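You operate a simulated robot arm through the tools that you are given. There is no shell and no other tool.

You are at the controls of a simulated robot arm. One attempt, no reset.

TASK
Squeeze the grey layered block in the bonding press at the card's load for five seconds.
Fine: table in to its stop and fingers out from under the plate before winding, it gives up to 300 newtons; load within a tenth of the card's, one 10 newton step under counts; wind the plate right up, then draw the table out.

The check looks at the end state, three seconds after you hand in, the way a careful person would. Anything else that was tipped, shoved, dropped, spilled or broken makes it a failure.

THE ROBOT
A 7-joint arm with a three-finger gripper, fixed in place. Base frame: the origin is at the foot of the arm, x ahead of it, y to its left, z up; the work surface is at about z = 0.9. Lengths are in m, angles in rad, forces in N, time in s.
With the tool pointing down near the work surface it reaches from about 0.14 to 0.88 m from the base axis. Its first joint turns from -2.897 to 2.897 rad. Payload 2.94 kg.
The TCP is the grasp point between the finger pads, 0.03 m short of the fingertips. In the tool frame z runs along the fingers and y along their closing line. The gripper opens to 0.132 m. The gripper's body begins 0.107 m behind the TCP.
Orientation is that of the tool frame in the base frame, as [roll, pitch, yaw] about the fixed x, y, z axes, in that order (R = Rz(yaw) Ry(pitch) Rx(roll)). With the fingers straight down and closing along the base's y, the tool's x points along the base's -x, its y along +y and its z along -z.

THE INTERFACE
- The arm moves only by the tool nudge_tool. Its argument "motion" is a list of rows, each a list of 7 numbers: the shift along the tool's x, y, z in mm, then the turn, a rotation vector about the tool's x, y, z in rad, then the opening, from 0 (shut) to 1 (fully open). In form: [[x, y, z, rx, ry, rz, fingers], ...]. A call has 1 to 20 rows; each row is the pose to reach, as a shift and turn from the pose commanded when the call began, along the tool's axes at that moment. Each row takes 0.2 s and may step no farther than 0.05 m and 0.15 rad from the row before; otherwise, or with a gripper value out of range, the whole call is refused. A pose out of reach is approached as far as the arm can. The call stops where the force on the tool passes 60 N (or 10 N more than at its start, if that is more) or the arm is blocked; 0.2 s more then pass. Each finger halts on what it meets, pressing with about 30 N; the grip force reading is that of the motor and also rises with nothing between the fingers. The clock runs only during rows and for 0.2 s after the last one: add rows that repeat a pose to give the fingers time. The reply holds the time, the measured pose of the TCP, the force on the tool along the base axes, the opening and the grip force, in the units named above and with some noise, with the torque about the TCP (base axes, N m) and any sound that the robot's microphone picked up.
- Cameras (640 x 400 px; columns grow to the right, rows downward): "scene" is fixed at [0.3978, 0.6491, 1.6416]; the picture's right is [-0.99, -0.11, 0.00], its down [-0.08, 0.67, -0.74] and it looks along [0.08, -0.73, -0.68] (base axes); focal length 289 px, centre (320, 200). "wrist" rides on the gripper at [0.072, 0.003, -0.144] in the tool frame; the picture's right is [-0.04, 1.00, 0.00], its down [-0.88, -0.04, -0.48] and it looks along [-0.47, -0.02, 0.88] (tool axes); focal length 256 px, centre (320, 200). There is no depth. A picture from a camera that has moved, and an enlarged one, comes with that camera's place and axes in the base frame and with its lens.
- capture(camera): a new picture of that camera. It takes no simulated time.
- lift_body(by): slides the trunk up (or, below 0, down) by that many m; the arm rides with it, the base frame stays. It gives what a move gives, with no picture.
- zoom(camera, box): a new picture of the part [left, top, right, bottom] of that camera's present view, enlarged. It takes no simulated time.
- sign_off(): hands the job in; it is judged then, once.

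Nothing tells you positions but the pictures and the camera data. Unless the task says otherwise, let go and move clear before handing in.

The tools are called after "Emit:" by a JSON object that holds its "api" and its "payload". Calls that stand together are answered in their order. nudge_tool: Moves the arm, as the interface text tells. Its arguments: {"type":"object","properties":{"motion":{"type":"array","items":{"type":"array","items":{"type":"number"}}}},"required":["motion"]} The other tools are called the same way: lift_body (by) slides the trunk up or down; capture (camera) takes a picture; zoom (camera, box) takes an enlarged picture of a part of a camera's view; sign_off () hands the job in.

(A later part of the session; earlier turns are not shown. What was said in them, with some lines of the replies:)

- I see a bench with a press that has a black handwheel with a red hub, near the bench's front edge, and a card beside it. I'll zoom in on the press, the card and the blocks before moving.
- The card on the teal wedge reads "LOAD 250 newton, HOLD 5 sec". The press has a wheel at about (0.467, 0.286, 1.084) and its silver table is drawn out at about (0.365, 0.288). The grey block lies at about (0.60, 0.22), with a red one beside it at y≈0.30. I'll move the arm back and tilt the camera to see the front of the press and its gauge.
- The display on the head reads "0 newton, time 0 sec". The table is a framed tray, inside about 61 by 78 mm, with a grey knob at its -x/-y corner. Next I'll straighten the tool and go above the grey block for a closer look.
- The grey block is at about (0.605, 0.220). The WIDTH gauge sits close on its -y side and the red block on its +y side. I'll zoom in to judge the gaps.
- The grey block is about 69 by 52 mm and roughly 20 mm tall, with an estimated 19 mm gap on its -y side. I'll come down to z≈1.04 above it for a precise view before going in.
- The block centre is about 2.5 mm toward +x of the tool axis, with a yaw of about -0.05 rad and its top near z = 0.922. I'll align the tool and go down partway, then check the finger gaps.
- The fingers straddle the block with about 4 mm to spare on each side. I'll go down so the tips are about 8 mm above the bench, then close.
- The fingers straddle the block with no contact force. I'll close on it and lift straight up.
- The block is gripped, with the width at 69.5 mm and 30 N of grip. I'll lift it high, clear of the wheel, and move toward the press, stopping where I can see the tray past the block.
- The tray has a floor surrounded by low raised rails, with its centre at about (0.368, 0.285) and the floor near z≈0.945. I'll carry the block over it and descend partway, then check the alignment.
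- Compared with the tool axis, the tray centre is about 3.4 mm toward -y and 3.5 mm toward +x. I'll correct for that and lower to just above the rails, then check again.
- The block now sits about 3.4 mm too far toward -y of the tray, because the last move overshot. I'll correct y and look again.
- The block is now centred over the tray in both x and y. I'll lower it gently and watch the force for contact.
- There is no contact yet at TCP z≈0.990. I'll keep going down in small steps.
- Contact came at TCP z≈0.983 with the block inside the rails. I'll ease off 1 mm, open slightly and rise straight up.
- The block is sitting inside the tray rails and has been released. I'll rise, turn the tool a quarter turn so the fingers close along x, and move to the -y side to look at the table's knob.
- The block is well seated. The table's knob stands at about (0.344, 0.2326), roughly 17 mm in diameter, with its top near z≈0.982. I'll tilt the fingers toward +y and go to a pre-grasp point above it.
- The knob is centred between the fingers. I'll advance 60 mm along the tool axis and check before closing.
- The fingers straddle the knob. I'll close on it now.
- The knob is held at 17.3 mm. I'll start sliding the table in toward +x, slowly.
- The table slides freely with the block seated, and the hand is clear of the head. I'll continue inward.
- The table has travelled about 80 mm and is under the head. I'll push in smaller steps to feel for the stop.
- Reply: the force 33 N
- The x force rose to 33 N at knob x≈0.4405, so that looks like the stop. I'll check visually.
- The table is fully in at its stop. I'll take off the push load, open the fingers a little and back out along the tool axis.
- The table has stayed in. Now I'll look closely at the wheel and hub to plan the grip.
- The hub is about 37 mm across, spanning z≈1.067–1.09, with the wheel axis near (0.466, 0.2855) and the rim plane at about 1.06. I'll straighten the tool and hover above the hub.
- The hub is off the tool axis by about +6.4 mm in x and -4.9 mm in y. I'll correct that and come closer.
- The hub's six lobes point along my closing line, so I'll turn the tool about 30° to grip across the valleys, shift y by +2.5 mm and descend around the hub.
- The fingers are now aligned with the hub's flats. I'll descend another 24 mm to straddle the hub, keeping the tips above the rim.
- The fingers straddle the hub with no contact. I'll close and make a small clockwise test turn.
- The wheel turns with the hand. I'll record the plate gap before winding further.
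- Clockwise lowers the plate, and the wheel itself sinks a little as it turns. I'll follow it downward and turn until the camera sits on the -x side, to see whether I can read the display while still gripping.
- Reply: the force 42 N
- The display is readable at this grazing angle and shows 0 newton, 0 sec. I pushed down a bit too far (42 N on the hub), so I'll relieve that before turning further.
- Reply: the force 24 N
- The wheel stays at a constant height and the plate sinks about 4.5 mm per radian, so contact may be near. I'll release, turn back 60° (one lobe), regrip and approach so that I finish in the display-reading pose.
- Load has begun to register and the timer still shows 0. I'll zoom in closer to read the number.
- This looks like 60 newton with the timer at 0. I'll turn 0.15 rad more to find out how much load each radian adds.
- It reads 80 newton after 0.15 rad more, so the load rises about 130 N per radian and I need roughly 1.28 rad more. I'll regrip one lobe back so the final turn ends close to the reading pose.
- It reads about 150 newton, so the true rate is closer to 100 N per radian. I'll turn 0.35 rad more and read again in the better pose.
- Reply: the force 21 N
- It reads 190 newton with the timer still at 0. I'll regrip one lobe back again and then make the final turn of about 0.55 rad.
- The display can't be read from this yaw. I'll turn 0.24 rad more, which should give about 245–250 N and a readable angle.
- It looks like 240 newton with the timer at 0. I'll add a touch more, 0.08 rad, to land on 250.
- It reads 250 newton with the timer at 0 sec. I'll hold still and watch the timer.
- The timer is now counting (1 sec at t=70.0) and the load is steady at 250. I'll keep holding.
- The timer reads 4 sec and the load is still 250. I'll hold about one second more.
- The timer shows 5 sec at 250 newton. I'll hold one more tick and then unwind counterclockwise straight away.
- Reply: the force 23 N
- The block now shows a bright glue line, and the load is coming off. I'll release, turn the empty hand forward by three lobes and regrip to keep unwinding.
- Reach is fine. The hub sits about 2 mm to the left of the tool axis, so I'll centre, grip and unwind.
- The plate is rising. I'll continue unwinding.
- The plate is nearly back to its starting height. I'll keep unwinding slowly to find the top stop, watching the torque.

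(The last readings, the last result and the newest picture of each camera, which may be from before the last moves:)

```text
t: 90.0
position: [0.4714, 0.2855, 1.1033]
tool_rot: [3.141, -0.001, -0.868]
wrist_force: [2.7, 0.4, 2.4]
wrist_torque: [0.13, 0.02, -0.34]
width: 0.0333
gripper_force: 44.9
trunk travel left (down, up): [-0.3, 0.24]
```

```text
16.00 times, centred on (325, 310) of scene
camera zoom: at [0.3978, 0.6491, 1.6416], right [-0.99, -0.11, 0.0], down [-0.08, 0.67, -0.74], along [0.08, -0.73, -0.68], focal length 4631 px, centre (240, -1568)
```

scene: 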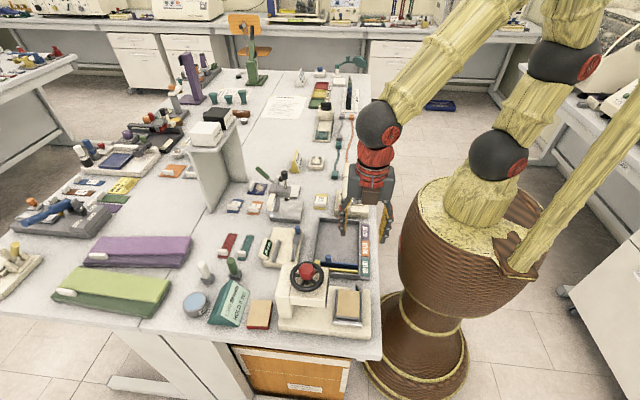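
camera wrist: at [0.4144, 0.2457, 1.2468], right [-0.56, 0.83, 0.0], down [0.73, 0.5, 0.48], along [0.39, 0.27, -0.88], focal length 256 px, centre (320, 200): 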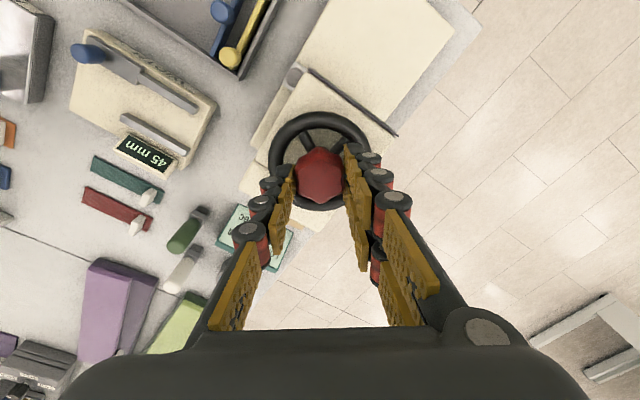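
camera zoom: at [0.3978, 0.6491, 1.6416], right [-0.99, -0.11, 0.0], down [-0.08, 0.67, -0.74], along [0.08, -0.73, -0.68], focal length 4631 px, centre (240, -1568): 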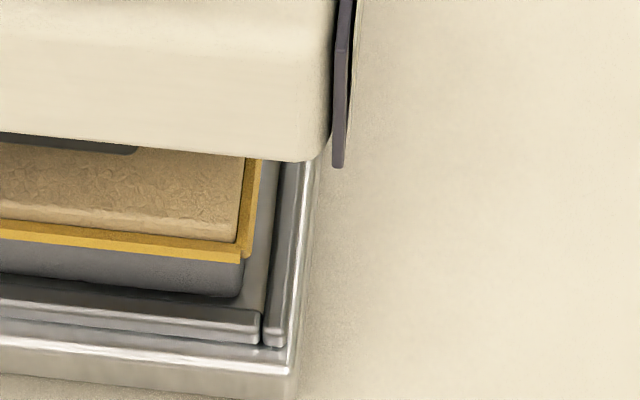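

The torque rose and the wheel stopped turning, with the rim notch back at its starting orientation, so the plate is right up at its stop. I'll release, rise clear and turn the tool back for the table knob.

Emit:
{"api": "nudge_tool", "payload": {"motion": [[0, 0, 0, 0, 0, 0, 0.25], [0, 0, 0, 0, 0, 0, 0.45], [0, 0, 0, 0, 0, 0, 0.45], [0, 0, -15, 0, 0, 0, 0.45], [0, 0, -45, 0, 0, 0, 0.45], [0, 0, -90, 0, 0, 0.14, 0.45], [0, 0, -110, 0, 0, 0.28, 0.45], [0, 0, -110, 0, 0, 0.42, 0.45], [0, 0, -110, 0, 0, 0.56, 0.45], [0, 0, -110, 0, 0, 0.703, 0.45], [0, 0, -110, 0, 0, 0.703, 0.45]]}}

Emit:
{"api": "zoom", "payload": {"camera": "wrist", "box": [240, 60, 400, 180]}}

Emit:
{"api": "zoom", "payload": {"camera": "scene", "box": [290, 240, 390, 340]}}

```text
t: 92.4
position: [0.4715, 0.2847, 1.2128]
tool_rot: [-3.14, -0.001, -1.576]
wrist_force: [0.5, 0.0, 0.0]
wrist_torque: [-0.01, -0.03, 0.04]
width: 0.0593
gripper_force: 0.0
trunk travel left (down, up): [-0.3, 0.24]
```

```text
3.33 times, centred on (320, 120) of wrist
camera zoom: at [0.4687, 0.2135, 1.3574], right [-1.0, 0.05, 0.0], down [0.04, 0.88, 0.48], along [0.02, 0.47, -0.88], focal length 853 px, centre (320, 467)
```

zoom: 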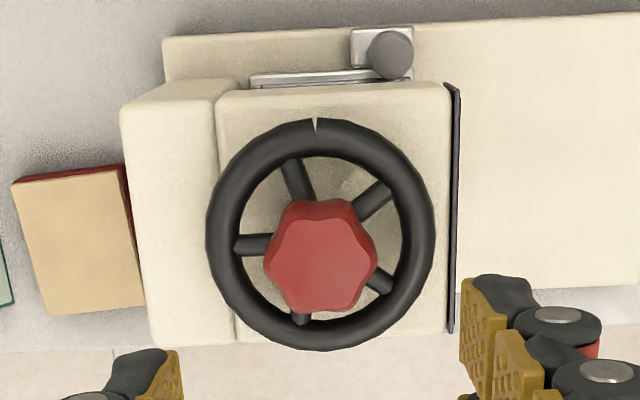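

```text
4.00 times, centred on (340, 290) of scene
camera zoom: at [0.3978, 0.6491, 1.6416], right [-0.99, -0.11, 0.0], down [-0.08, 0.67, -0.74], along [0.08, -0.73, -0.68], focal length 1158 px, centre (240, -160)
```

zoom: 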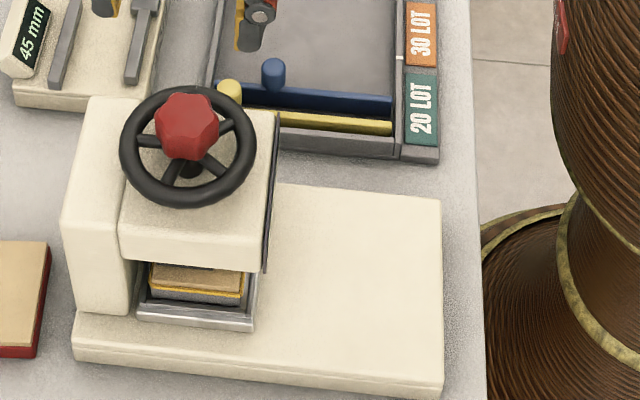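

The wheel's notch is back at its original place and the block shows its glue line. I'll move to the pre-grasp point for the table knob on the -y side.

Emit:
{"api": "nudge_tool", "payload": {"motion": [[40, 10, 0, 0, 0, 0, 0.35], [80, 20, 0, 0, -0.1, 0, 0.35], [118.7, 30.5, 0, 0, -0.2, 0, 0.35], [118.7, 30.5, 35, 0, -0.3, 0, 0.35], [118.7, 30.5, 70, 0, -0.4, 0, 0.35], [118.7, 30.5, 96.8, 0, -0.4, 0, 0.35], [118.7, 30.5, 96.8, 0, -0.4, 0, 0.35], [118.7, 30.5, 96.8, 0, -0.4, 0, 0.35]]}}

Emit:
{"api": "zoom", "payload": {"camera": "wrist", "box": [220, 70, 420, 195]}}

```text
t: 94.2
position: [0.4402, 0.1656, 1.1148]
tool_rot: [3.141, 0.399, -1.575]
wrist_force: [-0.4, 0.1, -0.1]
wrist_torque: [0.0, 0.01, -0.01]
width: 0.0462
gripper_force: 0.1
trunk travel left (down, up): [-0.3, 0.24]
```

```text
3.20 times, centred on (320, 132) of wrist
camera zoom: at [0.4376, 0.0431, 1.2202], right [-1.0, 0.04, 0.02], down [0.04, 0.62, 0.78], along [0.02, 0.78, -0.62], focal length 819 px, centre (320, 416)
```

zoom: 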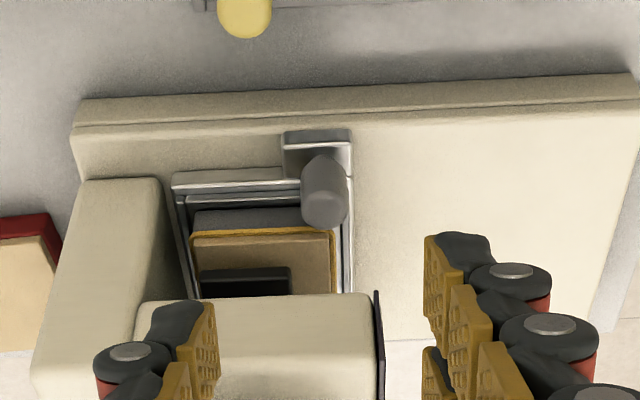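

Emit:
{"api": "nudge_tool", "payload": {"motion": [[0, 0, 40, 0, 0, 0, 0.35], [0, 0, 80, 0, 0, 0, 0.35], [0, 0, 110, 0, 0, 0, 0.35], [0, 0, 130, 0, 0, 0, 0.35], [0, 0, 141, 0, 0, 0, 0.35], [0, 0, 141, 0, 0, 0, 0.35]]}}

Emit:
{"api": "zoom", "payload": {"camera": "wrist", "box": [170, 110, 410, 260]}}

```text
t: 95.6
position: [0.442, 0.2223, 0.9873]
tool_rot: [-3.141, 0.399, -1.573]
wrist_force: [0.2, 0.2, -0.2]
wrist_torque: [-0.01, -0.02, -0.01]
width: 0.0464
gripper_force: 0.1
trunk travel left (down, up): [-0.3, 0.24]
```

```text
2.67 times, centred on (290, 185) of wrist
camera zoom: at [0.4381, 0.101, 1.0909], right [-1.0, 0.04, 0.02], down [0.04, 0.62, 0.78], along [0.02, 0.78, -0.63], focal length 683 px, centre (400, 240)
```

zoom: 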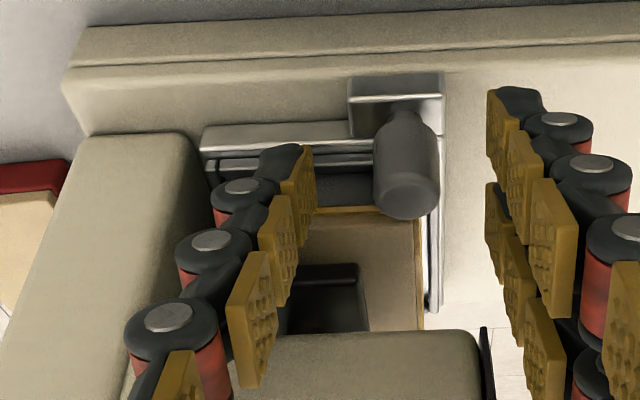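

Emit:
{"api": "nudge_tool", "payload": {"motion": [[0, 0, 0, 0, 0, 0, 0.2], [0, 0, 0, 0, 0, 0, 0.05], [0, 0, 0, 0, 0, 0, 0.05], [0, 0, 0, 0, 0, 0, 0.05], [0, 3, 0, 0, 0, 0, 0.05], [0, 8, 0, 0, 0, 0, 0.05], [0, 13, 0, 0, 0, 0, 0.05], [0, 18, 0, 0, 0, 0, 0.05], [0, 23, 0, 0, 0, 0, 0.05], [0, 28, 0, 0, 0, 0, 0.05], [0, 33, 0, 0, 0, 0, 0.05], [0, 38, 0, 0, 0, 0, 0.05]]}}

Emit:
{"api": "zoom", "payload": {"camera": "scene", "box": [290, 220, 400, 330]}}

Emit:
{"api": "zoom", "payload": {"camera": "wrist", "box": [170, 110, 410, 260]}}

```text
t: 98.2
position: [0.4023, 0.2243, 0.9855]
tool_rot: [-3.139, 0.4, -1.573]
wrist_force: [0.1, 27.8, 13.4]
wrist_torque: [0.75, -0.15, 0.03]
width: 0.0169
gripper_force: 42.3
trunk travel left (down, up): [-0.3, 0.24]
```

```text
3.64 times, centred on (345, 275) of scene
camera zoom: at [0.3978, 0.6491, 1.6416], right [-0.99, -0.11, 0.0], down [-0.08, 0.67, -0.74], along [0.08, -0.73, -0.68], focal length 1052 px, centre (229, -73)
```

zoom: 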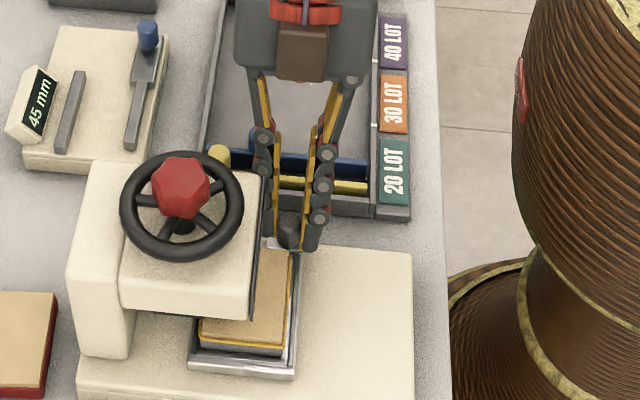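

```text
2.67 times, centred on (290, 185) of wrist
camera zoom: at [0.4002, 0.1008, 1.0907], right [-1.0, 0.04, 0.01], down [0.04, 0.62, 0.78], along [0.02, 0.78, -0.62], focal length 683 px, centre (400, 240)
```

zoom: 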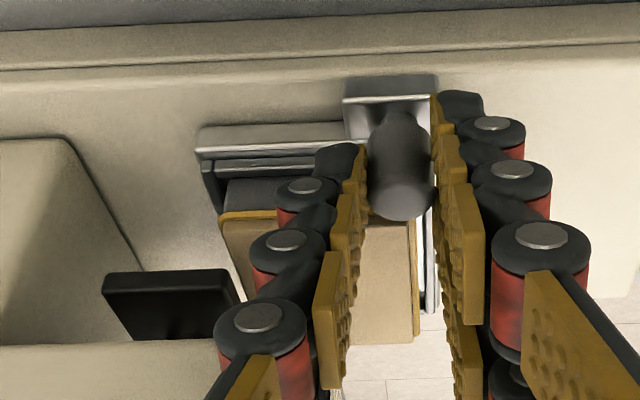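

The table is drawing out with the block on it, but there is some sideways strain (28 N). I'll relax that in y while continuing to draw it out slowly.

Emit:
{"api": "nudge_tool", "payload": {"motion": [[-1.5, 0, 0, 0, 0, 0, 0.05], [-3, 0, 0, 0, 0, 0, 0.05], [-3, 5, 0, 0, 0, 0, 0.05], [-3, 10, 0, 0, 0, 0, 0.05], [-3, 15, 0, 0, 0, 0, 0.05], [-3, 20, 0, 0, 0, 0, 0.05], [-3, 25, 0, 0, 0, 0, 0.05], [-3, 30, 0, 0, 0, 0, 0.05]]}}

Emit:
{"api": "zoom", "payload": {"camera": "scene", "box": [290, 220, 400, 330]}}

```text
t: 100.0
position: [0.3722, 0.2239, 0.9842]
tool_rot: [3.141, 0.397, -1.575]
wrist_force: [0.2, -7.6, -9.3]
wrist_torque: [-0.82, -0.35, -0.06]
width: 0.0169
gripper_force: 42.4
trunk travel left (down, up): [-0.3, 0.24]
```

```text
3.64 times, centred on (345, 275) of scene
camera zoom: at [0.3978, 0.6491, 1.6416], right [-0.99, -0.11, 0.0], down [-0.08, 0.67, -0.74], along [0.08, -0.73, -0.68], focal length 1052 px, centre (229, -73)
```

zoom: 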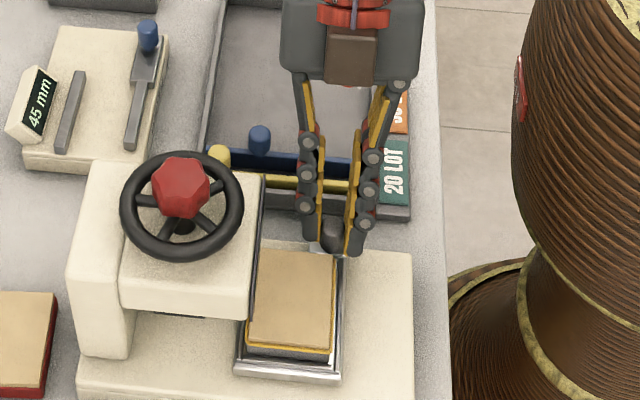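

Emit:
{"api": "nudge_tool", "payload": {"motion": [[0.8, 5, 0, 0, 0, 0, 0.05], [0.8, 10, 0, 0, 0, 0, 0.05], [0.8, 15, 0, 0, 0, 0, 0.05], [0.8, 20, 0, 0, 0, 0, 0.05], [0.8, 24, 0, 0, 0, 0, 0.05], [0.8, 24, 0, 0, 0, 0, 0.05]]}}

Emit:
{"api": "nudge_tool", "payload": {"motion": [[0, 1.5, 0, 0, 0, 0, 0.05], [0, 3, 0, 0, 0, 0, 0.05], [0, 4, 0, 0, 0, 0, 0.05], [0, 4, 0, 0, 0, 0, 0.05]]}}

Emit:
{"api": "zoom", "payload": {"camera": "scene", "box": [290, 220, 400, 330]}}

```text
t: 101.4
position: [0.3473, 0.2235, 0.9858]
tool_rot: [3.137, 0.399, -1.575]
wrist_force: [-0.4, -13.5, -28.0]
wrist_torque: [-0.91, -0.2, 0.06]
width: 0.017
gripper_force: 41.4
trunk travel left (down, up): [-0.3, 0.24]
```

```text
t: 102.4
position: [0.3443, 0.2235, 0.9864]
tool_rot: [3.139, 0.401, -1.574]
wrist_force: [-0.2, -11.6, -32.9]
wrist_torque: [-0.65, -0.09, 0.02]
width: 0.0169
gripper_force: 42.3
trunk travel left (down, up): [-0.3, 0.24]
```

```text
3.64 times, centred on (345, 275) of scene
camera zoom: at [0.3978, 0.6491, 1.6416], right [-0.99, -0.11, 0.0], down [-0.08, 0.67, -0.74], along [0.08, -0.73, -0.68], focal length 1052 px, centre (229, -73)
```

zoom: 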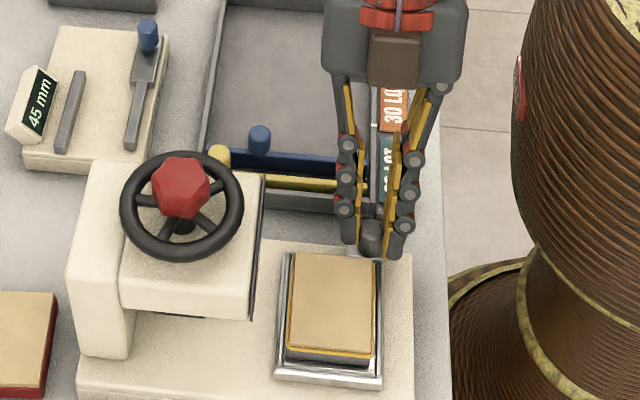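

The table is back at its original outer position. I'll ease the vertical strain and feel for the outer stop with a small extra pull.

Emit:
{"api": "nudge_tool", "payload": {"motion": [[1.5, 0, 1.5, 0, 0, 0, 0.05], [2.2, 0, 2.3, 0, 0, 0, 0.05], [2.2, 1.5, 2.3, 0, 0, 0, 0.05], [2.2, 3, 2.3, 0, 0, 0, 0.05], [2.2, 3, 2.3, 0, 0, 0, 0.05]]}}

```text
t: 103.6
position: [0.3434, 0.2242, 0.9881]
tool_rot: [-3.134, 0.403, -1.571]
wrist_force: [10.2, -1.8, 22.8]
wrist_torque: [0.44, -0.2, -0.11]
width: 0.0164
gripper_force: 42.1
trunk travel left (down, up): [-0.3, 0.24]
```

There is a light reaction at x≈0.3435, so the table is at its outer stop. I'll take off the strain, open the fingers and back away along the tool axis.

Emit:
{"api": "nudge_tool", "payload": {"motion": [[-0.5, -1.2, -1.1, 0, 0, 0, 0.05], [-0.5, -1.2, -1.1, 0, 0, 0, 0.05], [-0.5, -1.2, -1.1, 0, 0, 0, 0.15], [-0.5, -1.2, -1.1, 0, 0, 0, 0.3], [-0.5, -1.2, -1.1, 0, 0, 0, 0.3], [-0.5, -1.2, -12, 0, 0, 0, 0.3], [-0.5, -1.2, -40, 0, 0, 0, 0.3], [-0.5, -1.2, -80, 0, 0, 0, 0.3], [-0.5, -1.2, -120, 0, 0, 0, 0.3], [-0.5, -1.2, -160, 0, 0, 0, 0.3], [-0.5, -1.2, -200, 0, 0, 0, 0.3]]}}

Emit:
{"api": "capture", "payload": {"camera": "wrist"}}

Emit:
{"api": "capture", "payload": {"camera": "scene"}}

Emit:
{"api": "zoom", "payload": {"camera": "scene", "box": [290, 220, 400, 330]}}

```text
t: 106.0
position: [0.3427, 0.1435, 1.17]
tool_rot: [-3.141, 0.399, -1.575]
wrist_force: [0.4, -0.6, -1.3]
wrist_torque: [0.01, -0.04, -0.01]
width: 0.04
gripper_force: 0.1
trunk travel left (down, up): [-0.3, 0.24]
```

```text
taken
camera wrist: at [0.3409, 0.0206, 1.2749], right [-1.0, 0.04, 0.02], down [0.04, 0.62, 0.78], along [0.02, 0.78, -0.63], focal length 256 px, centre (320, 200)
```

wrist: 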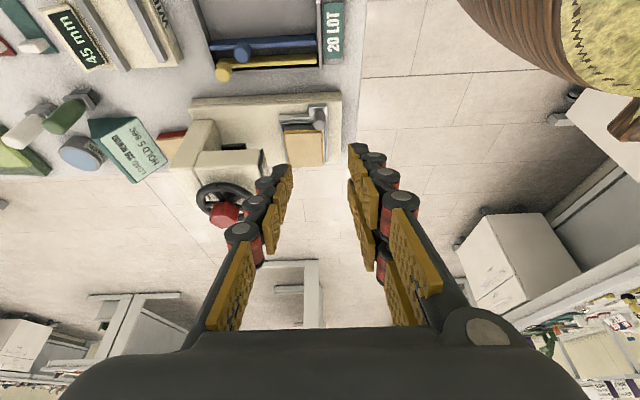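

```text
taken
```

scene: 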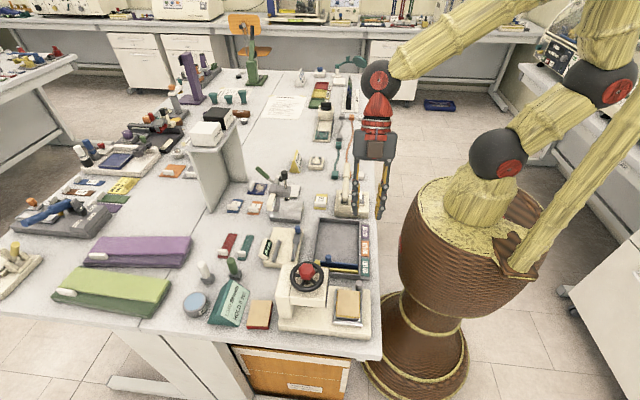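

```text
3.64 times, centred on (345, 275) of scene
camera zoom: at [0.3978, 0.6491, 1.6416], right [-0.99, -0.11, 0.0], down [-0.08, 0.67, -0.74], along [0.08, -0.73, -0.68], focal length 1052 px, centre (229, -73)
```

zoom: 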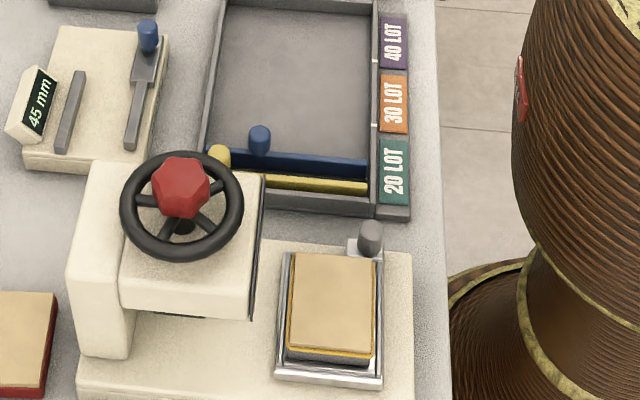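

The table is out with the bonded block on it, showing an even glue line, and the wheel is up. I'll straighten the tool and move away, then do a final check of the display and the surroundings.

Emit:
{"api": "nudge_tool", "payload": {"motion": [[-15, 0, -35, 0, 0.1, 0, 0.3], [-29, 0, -69, 0, 0.2, 0, 0.3], [-44, 0, -104, 0, 0.3, 0, 0.3], [-58, 0, -138, 0, 0.4, 0, 0.3], [-58, 0, -138, 0, 0.4, 0, 0.3]]}}

Emit:
{"api": "nudge_tool", "payload": {"motion": [[-15, 12, 0, 0, 0, 0.14, 0.3], [-30, 24, 0, 0, 0, 0.28, 0.3], [-45, 36, 0, 0, 0, 0.42, 0.3], [-60, 48, 0, 0, 0, 0.56, 0.3], [-75, 60, 0, 0, 0, 0.7, 0.3], [-90, 72, 0, 0, 0, 0.84, 0.3], [-105, 84, 0, 0, 0, 0.98, 0.3], [-120, 90, 0, 0, 0, 1.12, 0.3], [-130, 90, 0, 0, 0, 1.26, 0.3], [-140, 90, 0, 0, 0, 1.4, 0.3], [-146, 90, 0, 0, 0, 1.54, 0.3], [-146, 90, 0, 0, 0, 1.571, 0.3]]}}

Emit:
{"api": "capture", "payload": {"camera": "wrist"}}

```text
t: 107.2
position: [0.3423, 0.1434, 1.3183]
tool_rot: [3.141, -0.003, -1.575]
wrist_force: [0.8, 0.0, -0.8]
wrist_torque: [-0.03, 0.01, -0.01]
width: 0.0398
gripper_force: 0.0
trunk travel left (down, up): [-0.3, 0.24]
```

```text
t: 109.8
position: [0.2528, 0.2902, 1.3169]
tool_rot: [-3.14, 0.001, 3.135]
wrist_force: [-0.3, -0.4, 0.0]
wrist_torque: [-0.02, 0.04, 0.01]
width: 0.0398
gripper_force: 0.0
trunk travel left (down, up): [-0.3, 0.24]
```

```text
taken
camera wrist: at [0.1815, 0.2942, 1.4621], right [0.05, 1.0, 0.0], down [0.88, -0.04, 0.48], along [0.48, -0.02, -0.88], focal length 256 px, centre (320, 200)
```

wrist: 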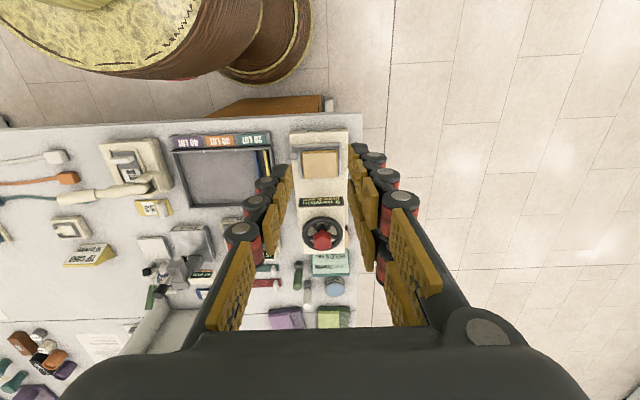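

Emit:
{"api": "zoom", "payload": {"camera": "wrist", "box": [280, 120, 370, 220]}}

Emit:
{"api": "zoom", "payload": {"camera": "wrist", "box": [297, 190, 347, 215]}}

Emit:
{"api": "zoom", "payload": {"camera": "scene", "box": [180, 220, 400, 360]}}

```text
4.00 times, centred on (325, 170) of wrist
camera zoom: at [0.1815, 0.2942, 1.4621], right [0.05, 1.0, 0.0], down [0.88, -0.04, 0.48], along [0.48, -0.02, -0.88], focal length 1024 px, centre (300, 320)
```

zoom: 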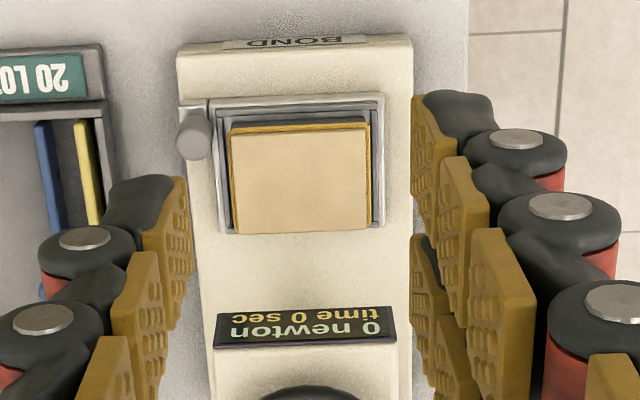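

```text
12.80 times, centred on (322, 202) of wrist
camera zoom: at [0.1815, 0.2942, 1.4621], right [0.05, 1.0, 0.0], down [0.88, -0.04, 0.48], along [0.48, -0.02, -0.88], focal length 3277 px, centre (294, 168)
```

zoom: 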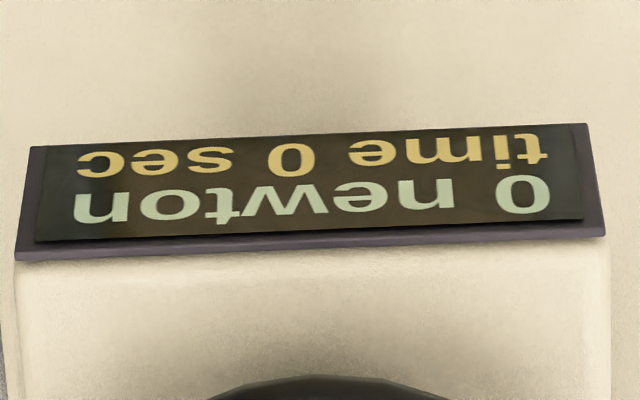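

```text
2.86 times, centred on (290, 290) of scene
camera zoom: at [0.3978, 0.6491, 1.6416], right [-0.99, -0.11, 0.0], down [-0.08, 0.67, -0.74], along [0.08, -0.73, -0.68], focal length 827 px, centre (406, -57)
```

zoom: 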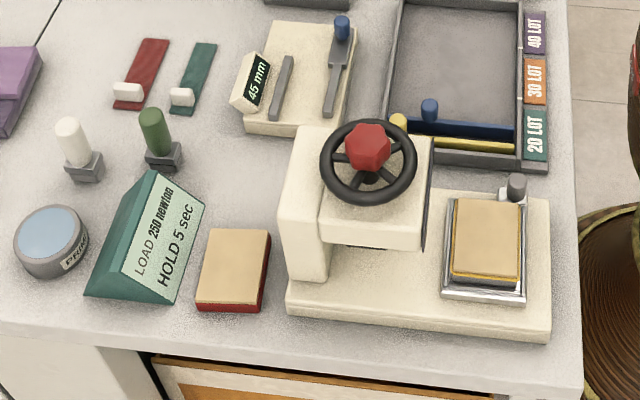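

The display is back to 0 newton. The table is fully out with the bonded grey block on it, the wheel is wound up, and the red block, card and gauge look unmoved. The arm is clear, so I'm handing the job in.

Emit:
{"api": "sign_off", "payload": {}}

```text
The job is handed in.
```

The grey layered block has been squeezed at the card's load, 250 newtons, until the press's own timer read 5 seconds. I've handed the job in, but no verdict came back.

- **Squeeze:** The table went in to its stop, and the fingers were clear of the plate before I wound it down. The display read a steady 250 newtons through the hold, which ran slightly past five seconds before I unwound it.
- **Afterwards:** I wound the plate back up until the wheel hit its top stop, then drew the table out to its outer stop. The block is sitting on it with a bright glue line visible around its edges.
- **Surroundings:** The red block, the card and the width gauge look unmoved in the last pictures. The display is back to 0 newtons and the arm is clear.
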